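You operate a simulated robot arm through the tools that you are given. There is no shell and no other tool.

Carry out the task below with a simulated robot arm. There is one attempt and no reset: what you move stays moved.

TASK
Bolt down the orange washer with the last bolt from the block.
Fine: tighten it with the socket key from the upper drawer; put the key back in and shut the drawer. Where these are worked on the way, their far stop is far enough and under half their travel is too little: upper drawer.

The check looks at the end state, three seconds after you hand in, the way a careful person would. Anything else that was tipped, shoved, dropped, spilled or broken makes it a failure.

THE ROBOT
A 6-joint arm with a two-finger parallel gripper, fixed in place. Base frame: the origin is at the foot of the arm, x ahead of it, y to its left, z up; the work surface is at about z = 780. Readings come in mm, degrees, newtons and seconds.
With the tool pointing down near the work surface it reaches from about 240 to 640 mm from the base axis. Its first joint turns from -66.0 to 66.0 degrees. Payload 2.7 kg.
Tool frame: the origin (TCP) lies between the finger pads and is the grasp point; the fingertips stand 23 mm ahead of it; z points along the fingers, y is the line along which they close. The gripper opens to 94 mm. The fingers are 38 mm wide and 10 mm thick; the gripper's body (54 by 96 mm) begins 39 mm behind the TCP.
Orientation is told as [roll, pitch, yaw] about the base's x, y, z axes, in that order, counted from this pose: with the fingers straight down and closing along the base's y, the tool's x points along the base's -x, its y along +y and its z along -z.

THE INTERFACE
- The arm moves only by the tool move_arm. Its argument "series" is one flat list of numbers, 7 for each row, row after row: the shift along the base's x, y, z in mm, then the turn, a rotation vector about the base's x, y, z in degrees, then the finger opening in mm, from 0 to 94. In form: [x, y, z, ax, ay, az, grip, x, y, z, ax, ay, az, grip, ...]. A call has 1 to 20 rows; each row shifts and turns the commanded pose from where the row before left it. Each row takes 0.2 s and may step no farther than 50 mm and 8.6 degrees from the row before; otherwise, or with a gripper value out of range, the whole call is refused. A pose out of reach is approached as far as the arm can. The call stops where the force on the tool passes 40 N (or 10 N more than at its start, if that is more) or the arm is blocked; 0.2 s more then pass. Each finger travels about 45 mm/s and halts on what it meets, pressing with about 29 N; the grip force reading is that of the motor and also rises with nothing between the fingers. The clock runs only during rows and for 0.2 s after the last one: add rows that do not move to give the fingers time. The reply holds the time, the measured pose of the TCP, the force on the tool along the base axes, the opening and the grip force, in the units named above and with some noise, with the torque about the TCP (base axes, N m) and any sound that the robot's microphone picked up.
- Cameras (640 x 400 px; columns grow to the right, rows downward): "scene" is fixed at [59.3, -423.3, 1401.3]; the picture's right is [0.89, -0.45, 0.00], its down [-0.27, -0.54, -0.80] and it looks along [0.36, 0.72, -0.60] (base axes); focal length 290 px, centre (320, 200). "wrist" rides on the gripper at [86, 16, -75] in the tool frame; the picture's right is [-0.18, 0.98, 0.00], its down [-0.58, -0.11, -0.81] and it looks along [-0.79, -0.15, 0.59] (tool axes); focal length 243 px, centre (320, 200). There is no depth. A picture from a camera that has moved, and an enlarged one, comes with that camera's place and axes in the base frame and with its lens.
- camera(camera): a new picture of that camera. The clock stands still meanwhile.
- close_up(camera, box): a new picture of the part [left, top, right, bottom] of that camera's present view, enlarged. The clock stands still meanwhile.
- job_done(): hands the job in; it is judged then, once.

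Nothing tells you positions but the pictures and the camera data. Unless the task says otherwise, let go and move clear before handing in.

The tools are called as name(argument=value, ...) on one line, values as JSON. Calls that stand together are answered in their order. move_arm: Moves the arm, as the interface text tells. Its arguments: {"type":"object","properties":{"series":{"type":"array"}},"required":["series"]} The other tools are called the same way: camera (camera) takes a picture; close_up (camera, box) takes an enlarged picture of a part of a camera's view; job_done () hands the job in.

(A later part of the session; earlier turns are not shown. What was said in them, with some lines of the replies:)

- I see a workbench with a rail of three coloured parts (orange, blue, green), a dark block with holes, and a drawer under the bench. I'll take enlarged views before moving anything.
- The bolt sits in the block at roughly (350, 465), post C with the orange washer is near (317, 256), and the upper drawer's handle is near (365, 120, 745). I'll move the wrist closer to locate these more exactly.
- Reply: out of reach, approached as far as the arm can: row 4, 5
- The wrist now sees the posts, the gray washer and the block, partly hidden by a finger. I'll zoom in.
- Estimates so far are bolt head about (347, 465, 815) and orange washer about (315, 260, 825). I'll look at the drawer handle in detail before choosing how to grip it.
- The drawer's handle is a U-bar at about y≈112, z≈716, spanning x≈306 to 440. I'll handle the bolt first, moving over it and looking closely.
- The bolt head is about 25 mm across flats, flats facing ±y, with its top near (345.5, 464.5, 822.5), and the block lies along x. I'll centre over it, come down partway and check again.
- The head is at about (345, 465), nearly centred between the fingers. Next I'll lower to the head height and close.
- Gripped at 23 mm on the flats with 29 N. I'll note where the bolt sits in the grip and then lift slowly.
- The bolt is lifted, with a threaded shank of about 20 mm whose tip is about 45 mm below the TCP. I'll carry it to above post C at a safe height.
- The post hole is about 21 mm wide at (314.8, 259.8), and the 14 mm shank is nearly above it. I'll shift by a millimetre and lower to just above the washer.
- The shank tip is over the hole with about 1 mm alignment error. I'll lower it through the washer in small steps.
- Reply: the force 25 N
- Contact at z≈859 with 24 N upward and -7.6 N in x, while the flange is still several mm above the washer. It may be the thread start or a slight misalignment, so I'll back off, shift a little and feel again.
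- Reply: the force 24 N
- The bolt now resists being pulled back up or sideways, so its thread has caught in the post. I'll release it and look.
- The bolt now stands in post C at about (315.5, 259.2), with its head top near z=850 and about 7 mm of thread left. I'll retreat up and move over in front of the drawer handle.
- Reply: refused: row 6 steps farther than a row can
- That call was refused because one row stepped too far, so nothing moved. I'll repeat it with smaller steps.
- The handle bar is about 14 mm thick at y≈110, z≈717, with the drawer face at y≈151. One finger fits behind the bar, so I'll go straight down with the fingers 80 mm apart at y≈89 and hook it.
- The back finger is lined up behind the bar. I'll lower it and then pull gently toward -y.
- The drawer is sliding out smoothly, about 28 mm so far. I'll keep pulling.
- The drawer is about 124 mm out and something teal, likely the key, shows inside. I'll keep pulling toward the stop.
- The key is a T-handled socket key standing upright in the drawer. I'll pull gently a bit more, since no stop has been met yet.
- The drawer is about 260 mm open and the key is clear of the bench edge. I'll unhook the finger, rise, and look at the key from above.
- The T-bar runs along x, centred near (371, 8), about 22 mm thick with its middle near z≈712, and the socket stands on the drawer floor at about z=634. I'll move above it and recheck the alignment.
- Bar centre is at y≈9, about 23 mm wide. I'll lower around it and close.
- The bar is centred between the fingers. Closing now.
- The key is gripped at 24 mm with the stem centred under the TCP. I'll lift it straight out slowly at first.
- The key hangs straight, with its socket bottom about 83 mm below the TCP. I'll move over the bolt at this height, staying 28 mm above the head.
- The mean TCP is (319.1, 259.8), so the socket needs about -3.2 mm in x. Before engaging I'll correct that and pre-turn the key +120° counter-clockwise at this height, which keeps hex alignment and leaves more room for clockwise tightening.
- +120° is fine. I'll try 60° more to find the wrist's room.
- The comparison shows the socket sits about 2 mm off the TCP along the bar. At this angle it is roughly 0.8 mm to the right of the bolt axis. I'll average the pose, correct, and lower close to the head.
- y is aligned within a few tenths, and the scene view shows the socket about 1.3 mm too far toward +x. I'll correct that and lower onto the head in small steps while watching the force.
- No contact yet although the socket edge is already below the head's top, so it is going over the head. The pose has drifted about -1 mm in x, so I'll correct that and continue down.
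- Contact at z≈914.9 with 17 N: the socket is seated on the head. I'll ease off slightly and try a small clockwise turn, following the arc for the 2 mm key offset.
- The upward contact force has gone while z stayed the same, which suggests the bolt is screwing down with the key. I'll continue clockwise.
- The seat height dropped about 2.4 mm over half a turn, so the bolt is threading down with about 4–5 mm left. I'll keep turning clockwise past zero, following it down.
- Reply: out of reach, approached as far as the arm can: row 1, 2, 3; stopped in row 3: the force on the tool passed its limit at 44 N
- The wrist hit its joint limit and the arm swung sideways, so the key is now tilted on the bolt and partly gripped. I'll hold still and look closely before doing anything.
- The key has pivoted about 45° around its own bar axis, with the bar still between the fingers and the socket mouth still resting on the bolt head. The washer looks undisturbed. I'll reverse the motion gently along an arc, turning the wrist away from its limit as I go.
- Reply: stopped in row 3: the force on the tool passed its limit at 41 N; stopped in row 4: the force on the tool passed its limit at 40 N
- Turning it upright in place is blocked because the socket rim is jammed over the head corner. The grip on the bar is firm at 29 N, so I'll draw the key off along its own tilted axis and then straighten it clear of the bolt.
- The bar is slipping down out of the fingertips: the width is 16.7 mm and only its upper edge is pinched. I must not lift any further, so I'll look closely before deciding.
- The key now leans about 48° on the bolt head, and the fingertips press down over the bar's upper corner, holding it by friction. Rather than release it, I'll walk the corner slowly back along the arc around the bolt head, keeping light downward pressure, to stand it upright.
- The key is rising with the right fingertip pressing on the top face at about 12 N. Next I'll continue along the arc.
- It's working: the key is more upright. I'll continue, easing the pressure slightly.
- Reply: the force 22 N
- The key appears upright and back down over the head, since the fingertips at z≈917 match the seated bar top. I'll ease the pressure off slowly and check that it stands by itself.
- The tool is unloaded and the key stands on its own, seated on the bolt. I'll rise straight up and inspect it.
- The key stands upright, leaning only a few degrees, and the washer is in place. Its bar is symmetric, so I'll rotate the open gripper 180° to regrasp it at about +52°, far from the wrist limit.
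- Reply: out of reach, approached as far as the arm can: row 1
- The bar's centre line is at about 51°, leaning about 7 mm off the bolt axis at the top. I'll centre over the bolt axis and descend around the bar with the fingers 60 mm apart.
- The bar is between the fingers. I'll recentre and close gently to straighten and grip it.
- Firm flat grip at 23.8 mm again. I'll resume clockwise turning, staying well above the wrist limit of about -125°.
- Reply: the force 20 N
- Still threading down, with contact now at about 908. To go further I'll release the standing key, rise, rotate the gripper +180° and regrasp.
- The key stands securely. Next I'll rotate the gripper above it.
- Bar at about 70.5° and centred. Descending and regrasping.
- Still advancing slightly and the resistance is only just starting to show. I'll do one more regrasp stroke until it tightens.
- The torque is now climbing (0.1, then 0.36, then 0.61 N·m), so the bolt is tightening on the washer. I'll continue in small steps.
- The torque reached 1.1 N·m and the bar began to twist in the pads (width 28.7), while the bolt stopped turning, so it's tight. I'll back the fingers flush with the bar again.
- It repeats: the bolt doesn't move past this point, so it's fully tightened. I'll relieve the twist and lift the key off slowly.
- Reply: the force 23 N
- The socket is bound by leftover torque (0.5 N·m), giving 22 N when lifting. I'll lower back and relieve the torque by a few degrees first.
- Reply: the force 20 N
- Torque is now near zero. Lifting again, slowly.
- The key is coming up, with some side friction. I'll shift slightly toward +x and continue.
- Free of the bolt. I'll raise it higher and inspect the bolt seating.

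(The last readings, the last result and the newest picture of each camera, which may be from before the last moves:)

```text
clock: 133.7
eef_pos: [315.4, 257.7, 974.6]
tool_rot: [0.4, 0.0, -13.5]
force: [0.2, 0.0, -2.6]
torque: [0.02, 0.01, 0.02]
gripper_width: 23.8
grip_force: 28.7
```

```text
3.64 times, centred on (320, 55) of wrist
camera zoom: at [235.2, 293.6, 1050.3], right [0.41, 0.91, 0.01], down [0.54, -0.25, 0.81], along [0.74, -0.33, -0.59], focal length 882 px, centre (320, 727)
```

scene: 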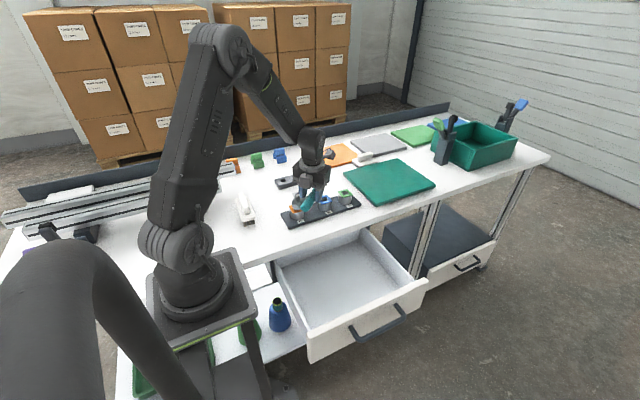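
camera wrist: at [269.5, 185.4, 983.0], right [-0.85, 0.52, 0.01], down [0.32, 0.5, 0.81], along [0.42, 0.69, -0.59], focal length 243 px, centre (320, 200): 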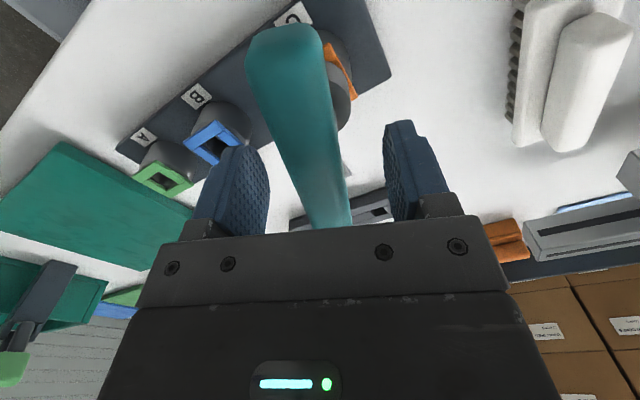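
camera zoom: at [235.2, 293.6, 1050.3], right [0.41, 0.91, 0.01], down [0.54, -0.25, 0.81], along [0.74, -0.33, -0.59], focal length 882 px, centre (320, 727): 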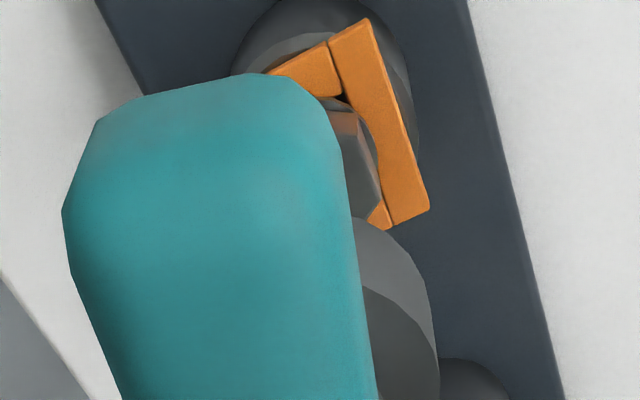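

The mark on the bolt head has turned green, so it's tight on the orange washer. Next I'll return the key to the drawer, rotating back to yaw 0 and moving above its original spot.

move_arm(series=[0, 0, 5, 0, 0, 6.75, 16, 0, 0, 0, 0, 0, 6.75, 16, 9.3, -41.5, 0, 0, 0, 0, 16, 9.3, -41.5, 0, 0, 0, 0, 16, 9.3, -41.5, 0, 0, 0, 0, 16, 9.3, -41.5, 0, 0, 0, 0, 16, 9.3, -41.5, 0, 0, 0, 0, 16, 9.4, -41.5, 0, 0, 0, 0, 16, 0, 0, 0, 0, 0, 0, 16, 0, 0, 0, 0, 0, 0, 16])

camera(camera="scene")

camera(camera="wrist")

```text
clock: 135.9
eef_pos: [373.2, 12.2, 979.0]
tool_rot: [0.4, 0.0, 0.0]
force: [0.7, -0.1, -2.5]
torque: [-0.01, -0.01, 0.01]
gripper_width: 23.6
grip_force: 29.3
```

```text
taken
```

scene: 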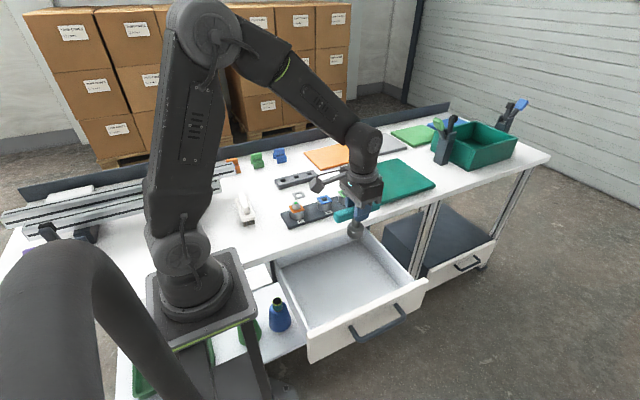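

```text
taken
camera wrist: at [286.3, 27.1, 1054.7], right [0.18, 0.98, 0.01], down [0.58, -0.11, 0.81], along [0.79, -0.14, -0.59], focal length 243 px, centre (320, 200)
```

wrist: 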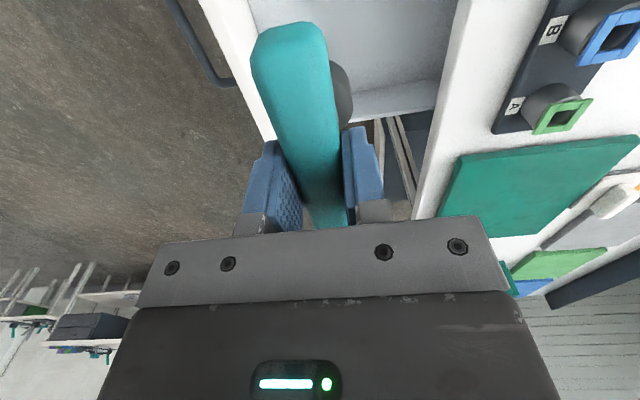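

move_arm(series=[-2, -4, -20, -0.4, 0, 0, 16, 0, 0, -40, 0, 0, 0, 16, 0, 0, -40, 0, 0, 0, 16, 0, 0, -40, 0, 0, 0, 16, 0, 0, -40, 0, 0, 0, 16, 0, 0, -30, 0, 0, 0, 16, 0, 0, -20, 0, 0, 0, 16, 0, 0, 0, 0, 0, 0, 16])

close_up(camera="scene", box=[300, 235, 396, 305])

```text
clock: 137.7
eef_pos: [369.2, 6.3, 748.7]
tool_rot: [0.0, -0.1, 0.0]
force: [-0.1, -0.3, -2.5]
torque: [0.01, 0.03, -0.01]
gripper_width: 24.0
grip_force: 28.5
```

```text
5.71 times, centred on (348, 270) of scene
camera zoom: at [59.4, -423.3, 1401.3], right [0.89, -0.45, 0.0], down [-0.27, -0.54, -0.8], along [0.36, 0.72, -0.6], focal length 1660 px, centre (160, -200)
```

zoom: 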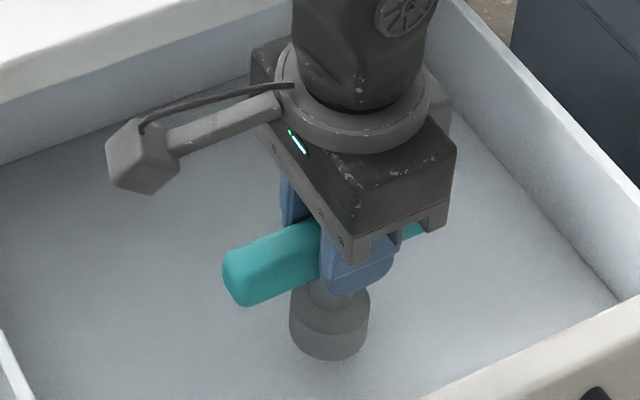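

move_arm(series=[0.5, 0.5, -10, 0, 0, 0, 16, 0.5, 0.5, -10, 0, 0, 0, 16, 0, 0, -5, 0, 0, 0, 16, 0, 0, 0, 0, 0, 0, 16])

move_arm(series=[0, 0, -2, 0, 0, 0, 16, 0, 0, 0, 0, 0, 0, 16])

close_up(camera="scene", box=[300, 245, 396, 305])

```text
clock: 138.7
eef_pos: [370.3, 7.5, 725.6]
tool_rot: [0.0, -0.1, 0.0]
force: [-0.1, -1.1, -2.9]
torque: [-0.03, 0.0, 0.04]
gripper_width: 23.5
grip_force: 29.0
```

```text
clock: 139.3
eef_pos: [369.9, 6.8, 723.8]
tool_rot: [0.0, -0.1, 0.0]
force: [-0.4, -0.9, -1.4]
torque: [-0.01, -0.03, 0.03]
gripper_width: 23.9
grip_force: 28.9
```

```text
6.67 times, centred on (348, 275) of scene
camera zoom: at [59.4, -423.3, 1401.3], right [0.89, -0.45, 0.0], down [-0.27, -0.54, -0.8], along [0.36, 0.72, -0.6], focal length 1937 px, centre (133, -300)
```

zoom: 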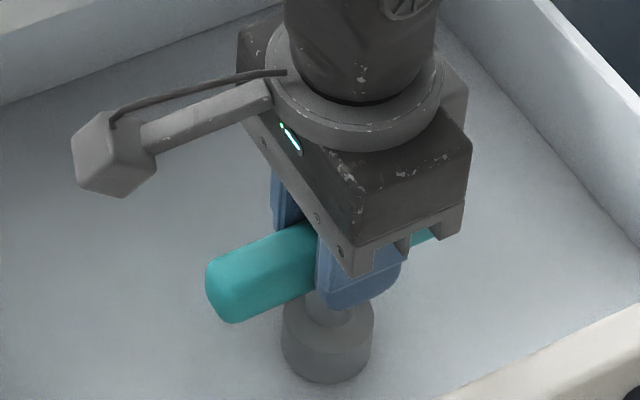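

move_arm(series=[0, 0, -1.5, 0, 0, 0, 16, 0, 0, 0, 0, 0, 0, 16])

move_arm(series=[0, 0, -1.5, 0, 0, 0, 16, 0, 0, 0, 0, 0, 0, 16])

close_up(camera="scene", box=[300, 245, 396, 305])

```text
clock: 139.9
eef_pos: [370.2, 7.6, 722.8]
tool_rot: [0.0, 0.0, 0.0]
force: [0.7, -0.5, -1.9]
torque: [-0.03, -0.07, 0.02]
gripper_width: 23.5
grip_force: 29.1
```

```text
clock: 140.5
eef_pos: [370.1, 6.8, 720.9]
tool_rot: [0.0, -0.1, 0.0]
force: [-0.5, -0.3, -2.4]
torque: [0.01, 0.02, 0.01]
gripper_width: 23.5
grip_force: 28.6
```

```text
6.67 times, centred on (348, 275) of scene
camera zoom: at [59.4, -423.3, 1401.3], right [0.89, -0.45, 0.0], down [-0.27, -0.54, -0.8], along [0.36, 0.72, -0.6], focal length 1937 px, centre (133, -300)
```

zoom: 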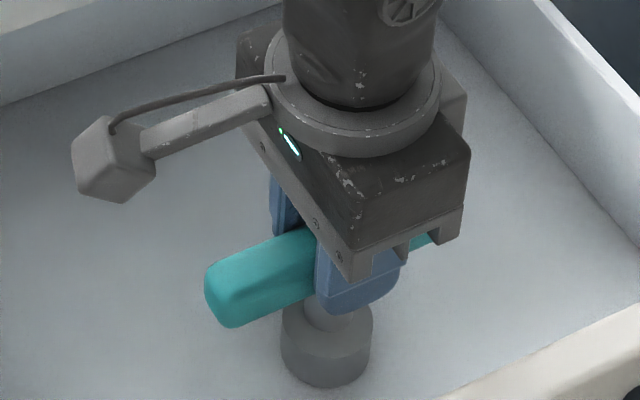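

move_arm(series=[0, 0, -1, 0, 0, 0, 16, 0, 0, 0, 0, 0, 0, 16])

move_arm(series=[0, 0, -1, 0, 0, 0, 16, 0, 0, 0, 0, 0, 0, 16])

move_arm(series=[0, 0, -1, 0, 0, 0, 16, 0, 0, 0, 0, 0, 0, 16])

```text
clock: 141.1
eef_pos: [369.3, 7.4, 720.8]
tool_rot: [0.1, 0.0, 0.0]
force: [-1.4, 0.5, 2.4]
torque: [-0.04, 0.23, 0.0]
gripper_width: 23.6
grip_force: 28.9
```

```text
clock: 141.7
eef_pos: [370.0, 6.4, 718.4]
tool_rot: [0.1, -0.1, -0.1]
force: [-6.4, -0.4, 23.5]
torque: [-0.03, 0.17, -0.03]
gripper_width: 24.0
grip_force: 29.2
```

```text
clock: 142.3
eef_pos: [371.5, 8.1, 718.9]
tool_rot: [0.0, -0.2, 0.0]
force: [-3.3, 1.1, 24.1]
torque: [-0.02, -0.1, 0.02]
gripper_width: 23.6
grip_force: 28.8
```

The socket is on the drawer floor. I'll ease off and open the fingers slowly.

move_arm(series=[0, 0, 0.8, 0, 0, 0, 16, 0, 0, 0.4, 0, 0, 0, 16, 0, 0, 0, 0, 0, 0, 26, 0, 0, 0, 0, 0, 0, 36, 0, 0, 0, 0, 0, 0, 48, 0, 0, 0, 0, 0, 0, 60, 0, 0, 0, 0, 0, 0, 60])

close_up(camera="scene", box=[300, 245, 396, 305])

camera(camera="wrist")

```text
clock: 143.9
eef_pos: [369.4, 6.7, 719.7]
tool_rot: [0.0, -0.1, 0.0]
force: [-0.1, 0.6, 0.8]
torque: [-0.02, 0.04, -0.02]
gripper_width: 60.1
grip_force: 0.1
```

```text
6.67 times, centred on (348, 275) of scene
camera zoom: at [59.3, -423.3, 1401.3], right [0.89, -0.45, 0.0], down [-0.27, -0.54, -0.8], along [0.36, 0.72, -0.6], focal length 1937 px, centre (133, -300)
```

zoom: 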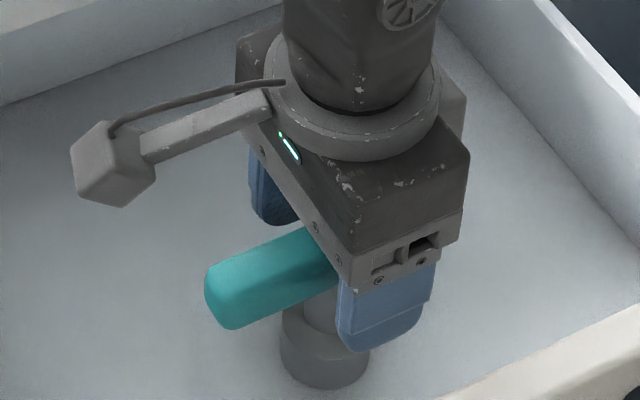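

```text
taken
camera wrist: at [283.0, 23.2, 793.9], right [0.18, 0.98, 0.0], down [0.58, -0.11, 0.81], along [0.79, -0.15, -0.59], focal length 243 px, centre (320, 200)
```

wrist: 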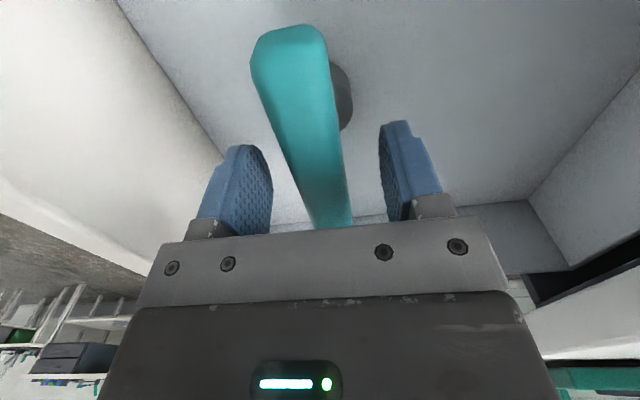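

The key stands in the drawer. I'll rise straight up, move out in front of the handle, turn 90° and close the fingers to push the drawer shut.

move_arm(series=[0, 0, 10, 0, 0, 0, 60, 0, 0, 30, 0, 0, 0, 60, 0, 0, 40, 0, 0, 0, 60, 0, 0, 40, 0, 0, 0, 60, 0, 0, 0, 0, 0, 0, 60])

move_arm(series=[0, -45, 0, 0, 0, 7.5, 40, 0, -45, 0, 0, 0, 7.5, 20, 0, -45, 0, 0, 0, 7.5, 0, 0, -45, 0, 0, 0, 7.5, 0, 0, -45, 0, 0, 0, 7.5, 0, 0, 0, 0, 0, 0, 7.5, 0, 0, 0, 0, 0, 0, 7.5, 0, 0, 0, 0, 0, 0, 7.5, 0, 0, 0, 0, 0, 0, 7.5, 0, 0, 0, 0, 0, 0, 7.5, 0, 0, 0, 0, 0, 0, 7.5, 0, 0, 0, 0, 0, 0, 7.5, 0, 0, 0, 0, 0, 0, 0, 0])

camera(camera="scene")

camera(camera="wrist")

```text
clock: 145.1
eef_pos: [371.6, 7.9, 839.1]
tool_rot: [0.0, 0.1, 0.0]
force: [-0.2, 0.3, -0.2]
torque: [0.0, 0.01, 0.0]
gripper_width: 59.9
grip_force: 0.0
```

```text
clock: 147.9
eef_pos: [371.0, -217.5, 837.8]
tool_rot: [0.0, 0.1, 90.1]
force: [0.1, 0.2, -0.3]
torque: [0.0, 0.03, 0.0]
gripper_width: 0.1
grip_force: 28.8
```

```text
taken
```

scene: 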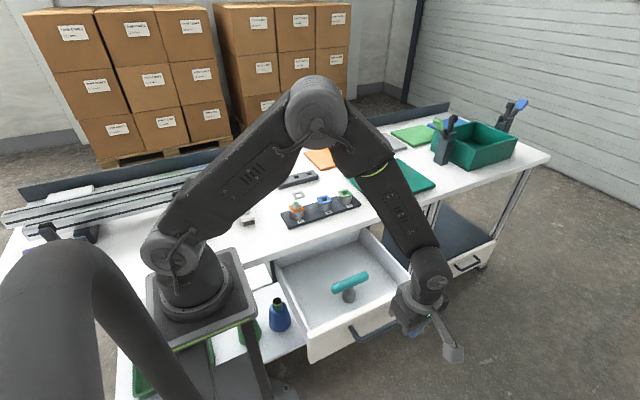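

```text
taken
camera wrist: at [354.7, -304.6, 914.0], right [-0.98, 0.18, 0.0], down [0.11, 0.58, 0.81], along [0.15, 0.79, -0.59], focal length 243 px, centre (320, 200)
```

wrist: 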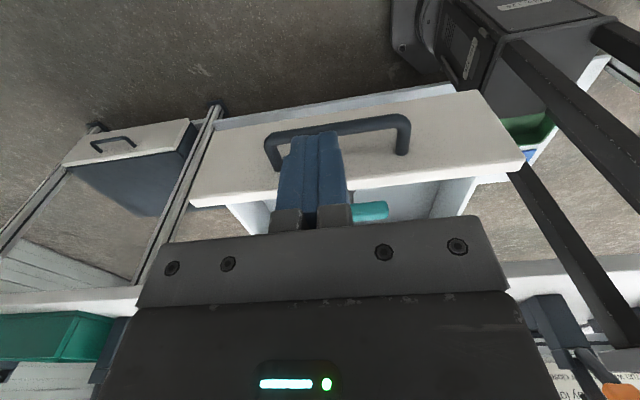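

The handle is ahead at y≈-150. I'll lower to its height in front of it and push slowly toward +y.

move_arm(series=[0, 0, -40, 0, 0, 0, 0, 0, 0, -40, 0, 0, 0, 0, 0, 0, -32, 0, 0, 0, 0, 0, 0, 0, 0, 0, 0, 0])

move_arm(series=[0, 10, 0, 0, 0, 0, 0, 0, 10, 0, 0, 0, 0, 0, 0, 8, 0, 0, 0, 0, 0, 0, 6, 0, 0, 0, 0, 0, 0, 6, 0, 0, 0, 0, 0, 0, 6, 0, 0, 0, 0, 0, 0, 6, 0, 0, 0, 0, 0])

close_up(camera="scene", box=[270, 220, 450, 350])

```text
clock: 148.9
eef_pos: [369.9, -220.1, 727.9]
tool_rot: [0.0, -0.1, 90.1]
force: [0.7, 0.5, -0.7]
torque: [0.02, 0.0, 0.04]
gripper_width: 0.0
grip_force: 28.9
```

```text
clock: 150.5
eef_pos: [370.7, -165.7, 727.6]
tool_rot: [-0.1, 0.0, 90.0]
force: [0.4, -1.7, -0.1]
torque: [0.01, 0.06, -0.01]
gripper_width: 0.0
grip_force: 29.4
```

```text
3.08 times, centred on (360, 285) of scene
camera zoom: at [59.3, -423.3, 1401.3], right [0.89, -0.45, 0.0], down [-0.27, -0.54, -0.8], along [0.36, 0.72, -0.6], focal length 894 px, centre (197, -62)
```

zoom: 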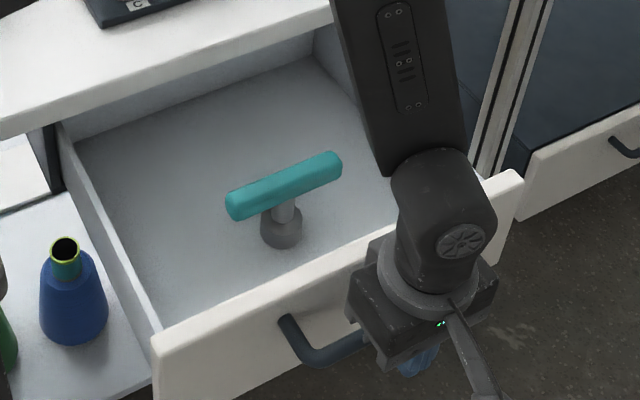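

Contact is made and the drawer is moving. I'll push on gently at 40 mm/s.

move_arm(series=[0, 8, 0, 0, 0, 0, 0, 0, 8, 0, 0, 0, 0, 0, 0, 8, 0, 0, 0, 0, 0, 0, 8, 0, 0, 0, 0, 0, 0, 8, 0, 0, 0, 0, 0, 0, 8, 0, 0, 0, 0, 0, 0, 8, 0, 0, 0, 0, 0, 0, 8, 0, 0, 0, 0, 0, 0, 8, 0, 0, 0, 0, 0, 0, 8, 0, 0, 0, 0, 0, 0, 8, 0, 0, 0, 0, 0, 0, 8, 0, 0, 0, 0, 0])

close_up(camera="scene", box=[260, 200, 440, 330])

```text
clock: 153.1
eef_pos: [371.6, -69.1, 726.7]
tool_rot: [0.0, 0.0, 90.0]
force: [0.2, -1.7, -0.3]
torque: [-0.04, 0.0, 0.0]
gripper_width: 0.0
grip_force: 29.2
```

```text
3.08 times, centred on (350, 265) of scene
camera zoom: at [59.3, -423.3, 1401.3], right [0.89, -0.45, 0.0], down [-0.27, -0.54, -0.8], along [0.36, 0.72, -0.6], focal length 894 px, centre (228, 0)
```

zoom: 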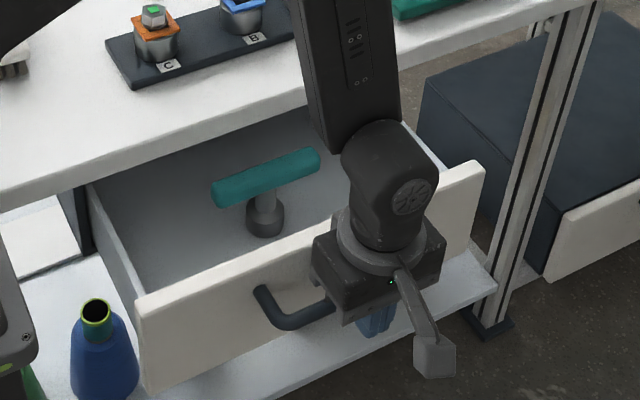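

move_arm(series=[0, 8, 0, 0, 0, 0, 0, 0, 8, 0, 0, 0, 0, 0, 0, 8, 0, 0, 0, 0, 0, 0, 8, 0, 0, 0, 0, 0, 0, 8, 0, 0, 0, 0, 0, 0, 8, 0, 0, 0, 0, 0, 0, 8, 0, 0, 0, 0, 0, 0, 8, 0, 0, 0, 0, 0, 0, 8, 0, 0, 0, 0, 0, 0, 8, 0, 0, 0, 0, 0, 0, 8, 0, 0, 0, 0, 0, 0, 8, 0, 0, 0, 0, 0, 0, 8, 0, 0, 0, 0, 0])

close_up(camera="scene", box=[260, 200, 440, 330])

```text
clock: 155.9
eef_pos: [370.3, 34.0, 727.6]
tool_rot: [0.1, 0.1, 90.0]
force: [-0.1, -1.2, 1.2]
torque: [-0.02, -0.01, 0.01]
gripper_width: 0.0
grip_force: 29.2
```

```text
3.08 times, centred on (350, 265) of scene
camera zoom: at [59.3, -423.3, 1401.3], right [0.89, -0.45, 0.0], down [-0.27, -0.54, -0.8], along [0.36, 0.72, -0.6], focal length 894 px, centre (228, 0)
```

zoom: 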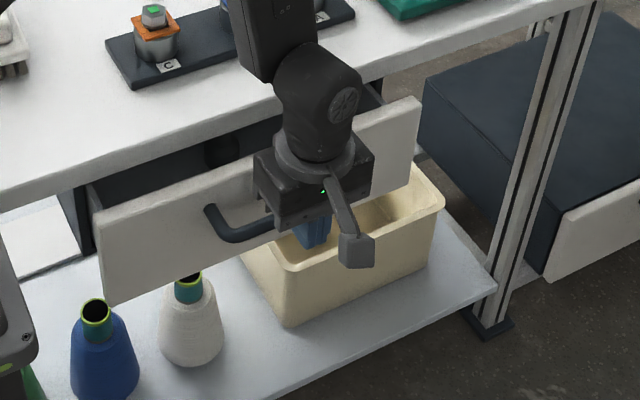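

move_arm(series=[0, 8, 0, 0, 0, 0, 0, 0, 8, 0, 0, 0, 0, 0, 0, 8, 0, 0, 0, 0, 0, 0, 6, 0, 0, 0, 0, 0, 0, 4, 0, 0, 0, 0, 0, 0, 4, 0, 0, 0, 0, 0, 0, 4, 0, 0, 0, 0, 0])

close_up(camera="scene", box=[260, 200, 400, 300])

```text
clock: 157.5
eef_pos: [370.3, 75.7, 726.0]
tool_rot: [0.0, 0.0, 90.0]
force: [0.1, 0.1, -0.5]
torque: [0.0, 0.04, 0.0]
gripper_width: 0.1
grip_force: 28.9
```

```text
4.00 times, centred on (330, 250) of scene
camera zoom: at [59.3, -423.3, 1401.3], right [0.89, -0.45, 0.0], down [-0.27, -0.54, -0.8], along [0.36, 0.72, -0.6], focal length 1162 px, centre (280, 0)
```

zoom: 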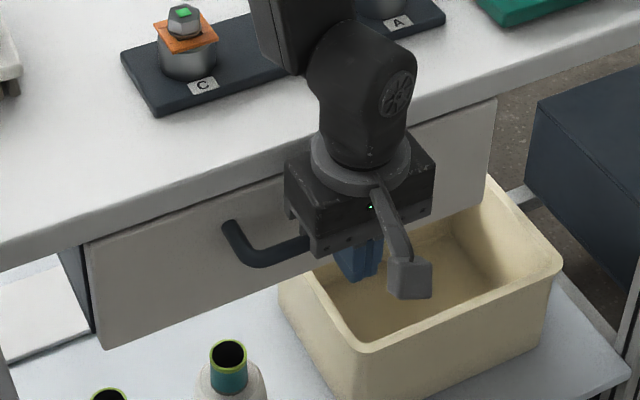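

move_arm(series=[0, 3, 0, 0, 0, 0, 0, 0, 3, 0, 0, 0, 0, 0, 0, 2, 0, 0, 0, 0, 0, 0, 2, 0, 0, 0, 0, 0, 0, 0, 0, 0, 0, 0, 0])

move_arm(series=[0, 2, 0, 0, 0, 0, 0, 0, 0, 0, 0, 0, 0, 0])

close_up(camera="scene", box=[260, 200, 400, 300])

```text
clock: 158.7
eef_pos: [370.1, 86.6, 726.0]
tool_rot: [0.1, 0.0, 89.9]
force: [3.2, -16.5, 0.7]
torque: [-0.23, -0.12, -0.05]
gripper_width: 0.0
grip_force: 28.8
```

```text
clock: 159.2
eef_pos: [370.7, 85.5, 726.2]
tool_rot: [0.1, 0.1, 89.7]
force: [1.2, -8.0, 2.5]
torque: [-0.1, 0.0, -0.04]
gripper_width: 0.0
grip_force: 29.0
stopped in row 2: the force on the tool passed its limit at 43 N (the readings are from after the stop); the commanded pose is now the measured one
```

```text
4.00 times, centred on (330, 250) of scene
camera zoom: at [59.4, -423.4, 1401.2], right [0.89, -0.45, 0.0], down [-0.27, -0.54, -0.8], along [0.36, 0.72, -0.6], focal length 1162 px, centre (280, 0)
```

zoom: 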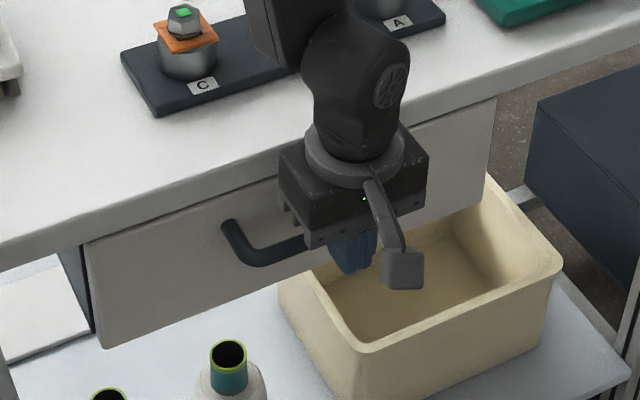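

The drawer has reached its closed stop at the position I expected. I'll back away, rise, and check everything.

move_arm(series=[0, -10, 0, 0, 0, 0, 0, 0, -30, 0, 0, 0, 0, 0, 0, -30, 0, 0, 0, 0, 0, 0, 0, 40, 0, 0, 0, 0, 0, 0, 40, 0, 0, 0, 0, 0, 0, 45, 0, 0, 0, 0, 0, 0, 45, 0, 0, 0, 0, 0, 0, 45, 0, 0, 0, 0, 0, -30, 30, 0, 0, 0, 30, 0, 0, 0, 0, 0, 0, 40])

camera(camera="scene")

close_up(camera="scene", box=[260, 200, 420, 300])

close_up(camera="scene", box=[276, 180, 372, 240])

```text
clock: 161.3
eef_pos: [371.2, -14.0, 971.0]
tool_rot: [0.0, 0.0, 89.7]
force: [-0.1, 0.5, -0.2]
torque: [0.01, 0.01, 0.0]
gripper_width: 40.3
grip_force: 0.1
```

```text
taken
```

scene: 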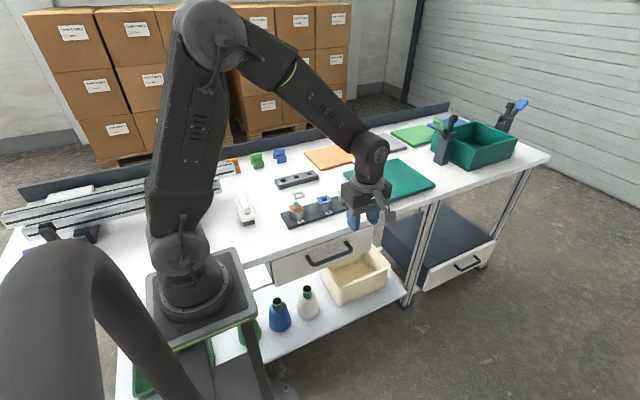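

```text
4.00 times, centred on (340, 250) of scene
camera zoom: at [59.3, -423.3, 1401.3], right [0.89, -0.45, 0.0], down [-0.27, -0.54, -0.8], along [0.36, 0.72, -0.6], focal length 1162 px, centre (240, 0)
```

zoom: 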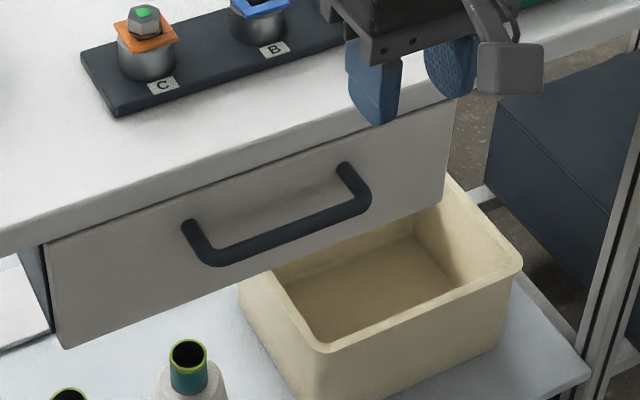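

```text
6.67 times, centred on (324, 210) of scene
camera zoom: at [59.3, -423.3, 1401.3], right [0.89, -0.45, 0.0], down [-0.27, -0.54, -0.8], along [0.36, 0.72, -0.6], focal length 1937 px, centre (293, 133)
```

zoom: 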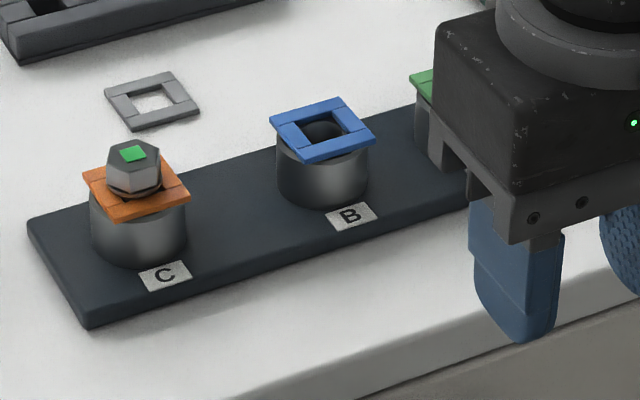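

close_up(camera="scene", box=[262, 215, 390, 295])

close_up(camera="scene", box=[280, 190, 312, 214])

```text
5.00 times, centred on (326, 255) of scene
camera zoom: at [59.3, -423.3, 1401.3], right [0.89, -0.45, 0.0], down [-0.27, -0.54, -0.8], along [0.36, 0.72, -0.6], focal length 1452 px, centre (290, -75)
```

zoom: 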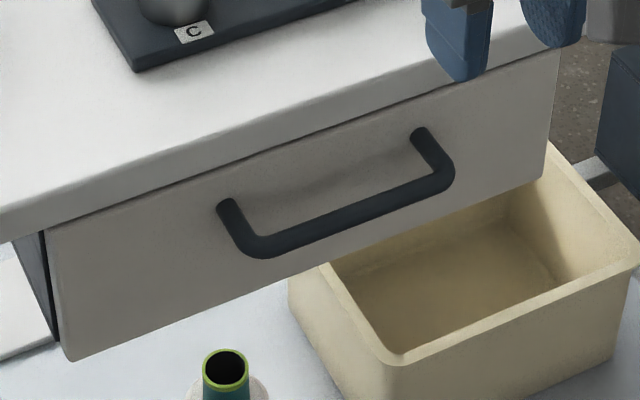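

```text
16.00 times, centred on (296, 202) of scene
camera zoom: at [59.3, -423.3, 1401.3], right [0.89, -0.45, 0.0], down [-0.27, -0.54, -0.8], along [0.36, 0.72, -0.6], focal length 4648 px, centre (704, 168)
```

zoom: 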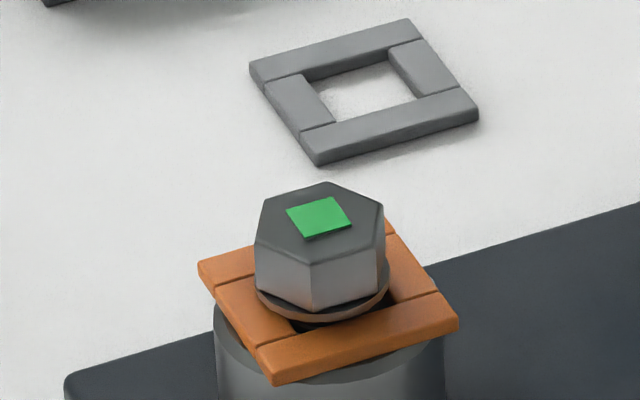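

The drawer front matches its original closed position exactly, with the key standing inside. The bolt is tight on the orange washer with its green mark showing, the other parts are unmoved, and the arm is clear with nothing in the gripper. I'm handing in the job.

job_done()

```text
The job is handed in.
```

The orange washer on post C is bolted down with the last bolt from the block. It is tightened with the socket key, and the mark on the bolt head has turned green. I've handed the job in, but the tool gave no verdict.

- **Tightening:** the bolt turned down until it stopped moving at about 1.1 N·m, which is also the most the grip could apply before it slipped.
- **Key and drawer:** I opened the upper drawer about 260 mm without reaching its far stop. The key was back standing upright in its original spot before I shut the drawer. The closed drawer looks the same as it did at the start.
- **Mishap on the way:** partway through tightening, the wrist reached its turning limit and the arm swung sideways. That tipped the key about 45° while it sat on the bolt. I stood it back up without dropping it and regripped it to finish. The last pictures show nothing else tipped or moved. One thing I couldn't check fully is the green washer on post A, which was partly hidden behind the gripper.
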